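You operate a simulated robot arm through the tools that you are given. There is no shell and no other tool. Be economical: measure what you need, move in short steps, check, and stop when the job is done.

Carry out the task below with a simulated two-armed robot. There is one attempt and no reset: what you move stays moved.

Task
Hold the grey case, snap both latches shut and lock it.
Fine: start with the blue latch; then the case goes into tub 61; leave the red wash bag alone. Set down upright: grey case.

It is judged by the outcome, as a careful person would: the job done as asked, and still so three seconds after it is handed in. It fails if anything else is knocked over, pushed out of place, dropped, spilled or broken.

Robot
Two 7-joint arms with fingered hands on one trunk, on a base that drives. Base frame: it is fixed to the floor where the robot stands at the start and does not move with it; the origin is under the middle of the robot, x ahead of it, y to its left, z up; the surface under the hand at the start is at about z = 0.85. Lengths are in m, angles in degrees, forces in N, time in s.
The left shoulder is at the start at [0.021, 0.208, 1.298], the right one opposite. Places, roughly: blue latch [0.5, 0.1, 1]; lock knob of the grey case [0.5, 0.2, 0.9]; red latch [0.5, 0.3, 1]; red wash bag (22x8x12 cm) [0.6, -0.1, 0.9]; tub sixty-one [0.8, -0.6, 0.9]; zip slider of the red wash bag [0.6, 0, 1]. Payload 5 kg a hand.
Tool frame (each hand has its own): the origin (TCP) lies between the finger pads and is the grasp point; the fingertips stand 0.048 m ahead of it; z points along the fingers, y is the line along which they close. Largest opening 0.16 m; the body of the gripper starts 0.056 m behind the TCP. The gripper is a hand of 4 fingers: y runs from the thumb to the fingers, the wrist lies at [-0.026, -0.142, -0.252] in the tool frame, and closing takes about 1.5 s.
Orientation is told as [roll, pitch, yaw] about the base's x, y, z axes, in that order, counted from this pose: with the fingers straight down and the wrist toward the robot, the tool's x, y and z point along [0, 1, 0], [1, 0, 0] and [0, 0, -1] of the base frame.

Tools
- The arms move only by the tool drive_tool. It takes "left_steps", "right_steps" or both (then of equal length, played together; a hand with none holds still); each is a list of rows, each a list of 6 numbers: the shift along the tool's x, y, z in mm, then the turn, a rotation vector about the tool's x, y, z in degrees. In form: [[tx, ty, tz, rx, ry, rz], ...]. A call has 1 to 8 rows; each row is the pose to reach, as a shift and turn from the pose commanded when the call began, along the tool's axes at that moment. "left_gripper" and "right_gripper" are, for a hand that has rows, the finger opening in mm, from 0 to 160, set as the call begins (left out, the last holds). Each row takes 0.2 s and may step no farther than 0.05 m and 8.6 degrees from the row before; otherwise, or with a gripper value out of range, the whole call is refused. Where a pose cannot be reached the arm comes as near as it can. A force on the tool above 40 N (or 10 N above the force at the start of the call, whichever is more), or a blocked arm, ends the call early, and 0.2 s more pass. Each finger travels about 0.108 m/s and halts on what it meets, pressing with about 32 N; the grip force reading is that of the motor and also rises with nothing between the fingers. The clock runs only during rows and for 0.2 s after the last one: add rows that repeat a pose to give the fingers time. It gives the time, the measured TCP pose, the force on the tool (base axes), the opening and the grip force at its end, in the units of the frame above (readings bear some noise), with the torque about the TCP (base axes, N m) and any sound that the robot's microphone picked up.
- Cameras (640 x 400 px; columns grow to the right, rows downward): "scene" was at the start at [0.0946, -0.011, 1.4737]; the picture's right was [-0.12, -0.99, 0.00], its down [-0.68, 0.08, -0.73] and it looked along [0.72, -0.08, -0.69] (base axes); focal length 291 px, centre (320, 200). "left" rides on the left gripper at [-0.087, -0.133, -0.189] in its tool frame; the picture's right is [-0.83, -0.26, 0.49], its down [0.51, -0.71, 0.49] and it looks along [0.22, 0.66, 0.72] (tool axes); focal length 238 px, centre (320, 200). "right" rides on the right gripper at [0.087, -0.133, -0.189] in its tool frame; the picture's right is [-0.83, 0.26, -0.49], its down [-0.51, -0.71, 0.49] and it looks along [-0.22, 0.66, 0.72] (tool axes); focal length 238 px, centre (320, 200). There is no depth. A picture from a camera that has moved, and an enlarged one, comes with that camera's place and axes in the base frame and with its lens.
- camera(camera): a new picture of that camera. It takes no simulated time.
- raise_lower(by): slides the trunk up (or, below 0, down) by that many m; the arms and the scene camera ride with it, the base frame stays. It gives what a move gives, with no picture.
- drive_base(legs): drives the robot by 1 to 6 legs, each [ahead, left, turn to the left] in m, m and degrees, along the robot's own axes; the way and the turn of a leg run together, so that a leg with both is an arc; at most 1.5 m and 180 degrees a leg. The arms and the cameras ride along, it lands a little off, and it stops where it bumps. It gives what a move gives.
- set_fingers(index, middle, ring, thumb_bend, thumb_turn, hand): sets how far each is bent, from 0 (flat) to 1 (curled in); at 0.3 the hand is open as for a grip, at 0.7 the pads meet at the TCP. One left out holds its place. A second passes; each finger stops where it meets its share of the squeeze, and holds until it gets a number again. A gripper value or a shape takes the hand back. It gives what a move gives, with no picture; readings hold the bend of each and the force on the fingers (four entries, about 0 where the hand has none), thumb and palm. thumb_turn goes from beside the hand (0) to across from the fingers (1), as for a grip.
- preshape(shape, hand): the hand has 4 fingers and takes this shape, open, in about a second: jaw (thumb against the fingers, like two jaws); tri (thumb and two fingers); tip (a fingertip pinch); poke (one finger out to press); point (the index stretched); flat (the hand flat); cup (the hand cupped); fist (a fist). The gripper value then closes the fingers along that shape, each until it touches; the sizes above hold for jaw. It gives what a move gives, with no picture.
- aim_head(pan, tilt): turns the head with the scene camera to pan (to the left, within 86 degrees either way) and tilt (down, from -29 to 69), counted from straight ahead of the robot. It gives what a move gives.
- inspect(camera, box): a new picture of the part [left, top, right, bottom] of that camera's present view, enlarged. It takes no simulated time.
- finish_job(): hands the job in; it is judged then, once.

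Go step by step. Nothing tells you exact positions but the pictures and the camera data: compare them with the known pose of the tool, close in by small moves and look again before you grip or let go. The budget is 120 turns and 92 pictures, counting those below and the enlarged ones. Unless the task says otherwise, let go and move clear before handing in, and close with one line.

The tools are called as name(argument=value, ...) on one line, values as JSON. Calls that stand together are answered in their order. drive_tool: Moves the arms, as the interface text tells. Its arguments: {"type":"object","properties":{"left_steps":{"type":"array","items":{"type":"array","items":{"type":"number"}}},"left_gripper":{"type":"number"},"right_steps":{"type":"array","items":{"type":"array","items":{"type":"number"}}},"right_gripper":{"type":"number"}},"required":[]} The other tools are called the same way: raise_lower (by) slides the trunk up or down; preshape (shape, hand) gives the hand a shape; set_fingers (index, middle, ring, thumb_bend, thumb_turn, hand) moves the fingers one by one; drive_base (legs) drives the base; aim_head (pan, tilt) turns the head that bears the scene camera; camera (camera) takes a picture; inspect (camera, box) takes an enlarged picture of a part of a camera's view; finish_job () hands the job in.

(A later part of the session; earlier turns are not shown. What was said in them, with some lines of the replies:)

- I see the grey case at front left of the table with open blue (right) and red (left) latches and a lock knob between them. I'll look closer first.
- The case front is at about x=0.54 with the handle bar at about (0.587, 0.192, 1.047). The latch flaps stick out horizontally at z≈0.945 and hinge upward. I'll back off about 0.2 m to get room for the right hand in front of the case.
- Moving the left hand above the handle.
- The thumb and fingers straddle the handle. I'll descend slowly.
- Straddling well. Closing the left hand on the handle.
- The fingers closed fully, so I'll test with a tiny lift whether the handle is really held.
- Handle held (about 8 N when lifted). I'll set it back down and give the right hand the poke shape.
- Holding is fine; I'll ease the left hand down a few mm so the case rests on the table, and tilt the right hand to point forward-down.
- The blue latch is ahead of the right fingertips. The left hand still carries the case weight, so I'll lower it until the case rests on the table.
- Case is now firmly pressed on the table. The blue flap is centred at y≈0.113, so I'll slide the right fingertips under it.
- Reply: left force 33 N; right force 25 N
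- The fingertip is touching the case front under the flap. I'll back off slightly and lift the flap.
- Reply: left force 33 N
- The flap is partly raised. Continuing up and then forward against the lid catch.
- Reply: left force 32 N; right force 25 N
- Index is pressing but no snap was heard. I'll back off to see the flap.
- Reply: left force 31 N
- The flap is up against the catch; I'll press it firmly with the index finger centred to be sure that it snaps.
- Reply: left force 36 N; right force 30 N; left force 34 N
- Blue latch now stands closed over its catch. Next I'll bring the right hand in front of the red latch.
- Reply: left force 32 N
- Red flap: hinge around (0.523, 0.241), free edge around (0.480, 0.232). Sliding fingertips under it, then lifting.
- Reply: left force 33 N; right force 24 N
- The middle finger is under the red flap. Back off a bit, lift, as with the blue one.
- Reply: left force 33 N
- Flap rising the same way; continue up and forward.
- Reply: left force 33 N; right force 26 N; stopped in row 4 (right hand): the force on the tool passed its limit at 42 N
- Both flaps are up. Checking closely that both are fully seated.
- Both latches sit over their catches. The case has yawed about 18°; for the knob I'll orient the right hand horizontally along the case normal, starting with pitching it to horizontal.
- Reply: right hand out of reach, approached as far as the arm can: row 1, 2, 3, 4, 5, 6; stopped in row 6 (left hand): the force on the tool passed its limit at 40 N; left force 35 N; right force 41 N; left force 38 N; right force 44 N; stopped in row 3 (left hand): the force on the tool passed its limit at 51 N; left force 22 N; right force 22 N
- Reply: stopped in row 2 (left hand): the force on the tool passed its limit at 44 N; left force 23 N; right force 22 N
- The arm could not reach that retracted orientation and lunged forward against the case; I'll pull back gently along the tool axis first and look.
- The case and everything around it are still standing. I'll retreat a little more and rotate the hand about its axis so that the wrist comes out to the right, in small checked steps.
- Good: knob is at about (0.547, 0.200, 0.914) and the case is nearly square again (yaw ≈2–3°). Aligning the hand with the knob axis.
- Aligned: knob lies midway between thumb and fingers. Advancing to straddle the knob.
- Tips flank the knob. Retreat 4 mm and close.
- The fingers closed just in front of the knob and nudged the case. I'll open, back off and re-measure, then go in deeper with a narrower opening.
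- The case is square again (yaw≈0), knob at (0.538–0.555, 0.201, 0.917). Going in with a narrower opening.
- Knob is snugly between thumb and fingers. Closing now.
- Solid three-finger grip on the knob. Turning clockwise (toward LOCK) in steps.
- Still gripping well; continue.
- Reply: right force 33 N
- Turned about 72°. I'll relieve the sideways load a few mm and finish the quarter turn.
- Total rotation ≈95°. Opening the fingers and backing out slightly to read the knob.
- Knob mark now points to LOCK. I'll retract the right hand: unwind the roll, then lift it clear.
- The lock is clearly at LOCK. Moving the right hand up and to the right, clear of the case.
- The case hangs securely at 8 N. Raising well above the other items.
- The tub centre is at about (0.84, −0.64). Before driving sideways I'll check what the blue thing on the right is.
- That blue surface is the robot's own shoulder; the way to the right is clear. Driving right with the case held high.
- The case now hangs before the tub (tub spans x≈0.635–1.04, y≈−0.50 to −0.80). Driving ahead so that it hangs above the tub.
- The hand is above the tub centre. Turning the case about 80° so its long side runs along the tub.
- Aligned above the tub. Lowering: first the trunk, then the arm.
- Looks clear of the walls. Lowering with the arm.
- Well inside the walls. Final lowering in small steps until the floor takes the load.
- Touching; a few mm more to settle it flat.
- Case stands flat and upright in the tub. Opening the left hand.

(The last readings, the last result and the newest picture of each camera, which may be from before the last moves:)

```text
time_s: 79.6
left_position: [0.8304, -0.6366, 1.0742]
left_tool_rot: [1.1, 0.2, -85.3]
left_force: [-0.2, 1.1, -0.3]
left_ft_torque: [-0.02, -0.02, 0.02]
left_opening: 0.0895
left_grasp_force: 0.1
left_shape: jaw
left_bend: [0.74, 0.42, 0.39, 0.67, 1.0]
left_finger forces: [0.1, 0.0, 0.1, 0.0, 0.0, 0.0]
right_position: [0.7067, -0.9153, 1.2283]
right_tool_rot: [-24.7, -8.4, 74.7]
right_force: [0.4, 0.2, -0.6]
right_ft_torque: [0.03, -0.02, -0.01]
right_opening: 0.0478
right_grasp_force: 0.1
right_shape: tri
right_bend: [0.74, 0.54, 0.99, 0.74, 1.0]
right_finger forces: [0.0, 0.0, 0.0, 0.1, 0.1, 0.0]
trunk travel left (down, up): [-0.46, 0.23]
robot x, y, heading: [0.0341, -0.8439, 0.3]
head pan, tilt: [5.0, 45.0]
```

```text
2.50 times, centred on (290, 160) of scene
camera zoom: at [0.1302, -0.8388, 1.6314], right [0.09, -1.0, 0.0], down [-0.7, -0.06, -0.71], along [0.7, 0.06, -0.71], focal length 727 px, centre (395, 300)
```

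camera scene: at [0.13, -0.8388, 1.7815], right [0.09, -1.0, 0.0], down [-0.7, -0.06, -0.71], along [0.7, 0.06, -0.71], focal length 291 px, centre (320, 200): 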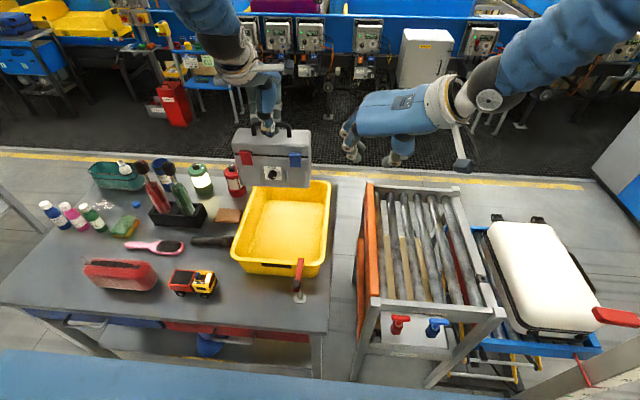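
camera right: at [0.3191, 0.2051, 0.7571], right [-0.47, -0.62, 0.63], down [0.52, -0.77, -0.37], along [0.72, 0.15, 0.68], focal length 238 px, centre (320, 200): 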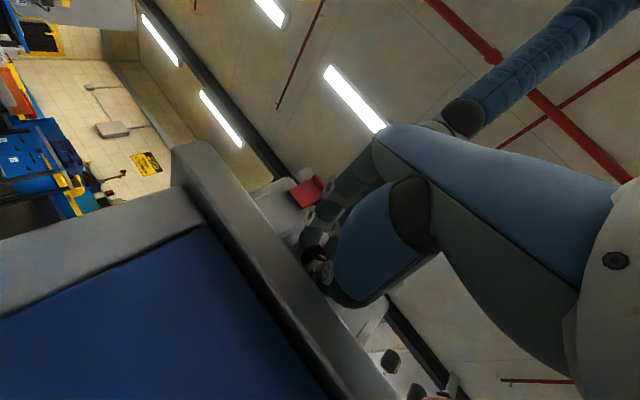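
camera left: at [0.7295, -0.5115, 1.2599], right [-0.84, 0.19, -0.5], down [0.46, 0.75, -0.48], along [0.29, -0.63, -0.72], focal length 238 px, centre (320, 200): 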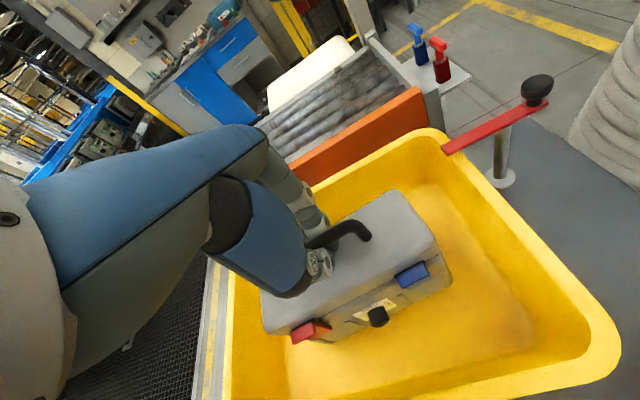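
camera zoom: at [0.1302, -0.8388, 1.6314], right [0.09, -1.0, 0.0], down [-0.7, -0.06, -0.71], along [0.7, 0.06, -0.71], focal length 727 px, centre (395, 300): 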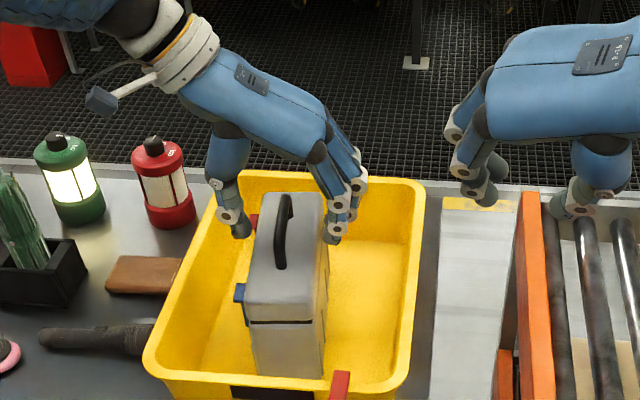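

Released; it stands on its own. Lifting the hand straight up.

drive_tool(left_steps=[[0, 0, -20, 0, 0, 0], [0, 0, -45, 0, 0, 0], [0, 0, -80, 0, 0, 0], [0, 0, -120, 0, 0, 0], [0, 0, -160, 0, 0, 0], [0, 0, -160, 0, 0, 0]])

camera(camera="left")

camera(camera="scene")

```text
time_s: 81.0
left_position: [0.8306, -0.6372, 1.2357]
left_tool_rot: [1.0, 0.2, -85.3]
left_force: [-0.1, 0.6, -0.6]
left_ft_torque: [-0.07, 0.04, -0.03]
left_opening: 0.0896
left_grasp_force: 0.1
left_shape: jaw
left_bend: [0.74, 0.42, 0.39, 0.67, 1.0]
left_finger forces: [0.0, 0.0, 0.0, 0.0, 0.0, 0.1]
right_position: [0.7082, -0.9142, 1.2277]
right_tool_rot: [-24.8, -8.3, 74.8]
right_force: [1.0, -0.1, -0.3]
right_ft_torque: [0.0, 0.02, 0.01]
right_opening: 0.0477
right_grasp_force: 0.0
right_shape: tri
right_bend: [0.74, 0.54, 0.99, 0.74, 1.0]
right_finger forces: [0.0, 0.0, 0.0, 0.1, 0.1, 0.0]
trunk travel left (down, up): [-0.46, 0.23]
robot x, y, heading: [0.0366, -0.8439, 0.2]
head pan, tilt: [5.0, 45.0]
```

```text
11 pictures are left
camera left: at [0.7273, -0.5127, 1.4226], right [-0.84, 0.19, -0.5], down [0.46, 0.75, -0.48], along [0.28, -0.63, -0.72], focal length 238 px, centre (320, 200)
```

left: 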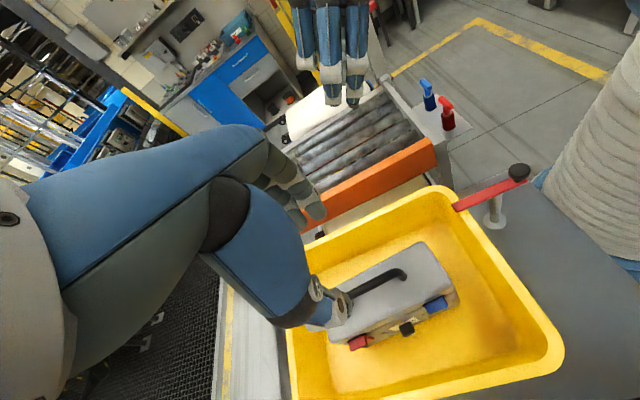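

```text
10 pictures are left
camera scene: at [0.1311, -0.8383, 1.6313], right [0.09, -1.0, 0.0], down [-0.7, -0.06, -0.71], along [0.7, 0.06, -0.71], focal length 291 px, centre (320, 200)
```

scene: 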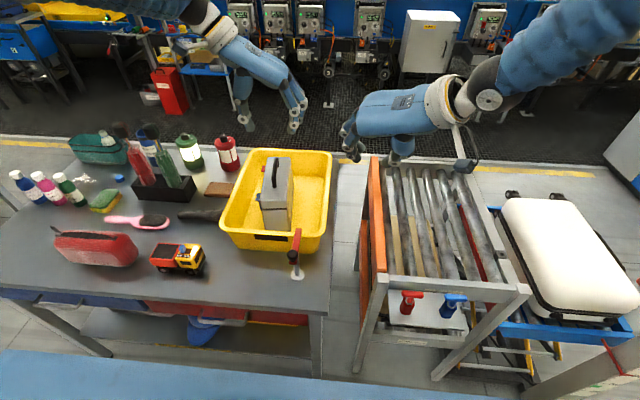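

Everything stands in place. One close look at latches and lock.

inspect(camera="left", box=[330, 230, 480, 360])

```text
3.08 times, centred on (405, 295) of left
camera zoom: at [0.7273, -0.5127, 1.4226], right [-0.84, 0.19, -0.5], down [0.46, 0.75, -0.48], along [0.28, -0.63, -0.72], focal length 733 px, centre (58, -92)
```

zoom: 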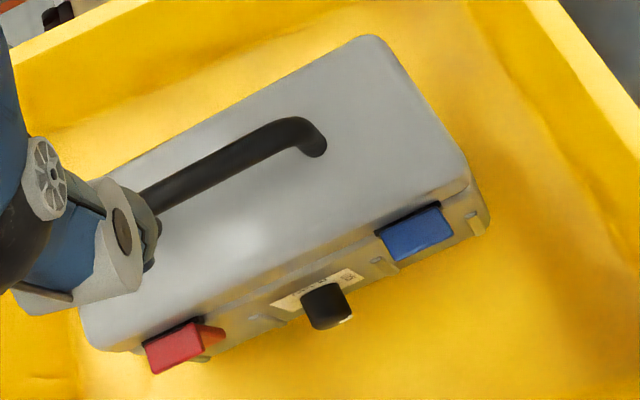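

The case is in tub 61, upright, with both latches up on their catches and the knob at LOCK. The hands are clear, so I'm handing in.

finish_job()

```text
The job is handed in.
```

The grey case stands upright in tub 61, with the blue latch closed first, then the red, and the knob turned to LOCK. I heard no snap from either latch, but both sit fully over their catches. The red wash bag and everything else on the table are still in place and upright.
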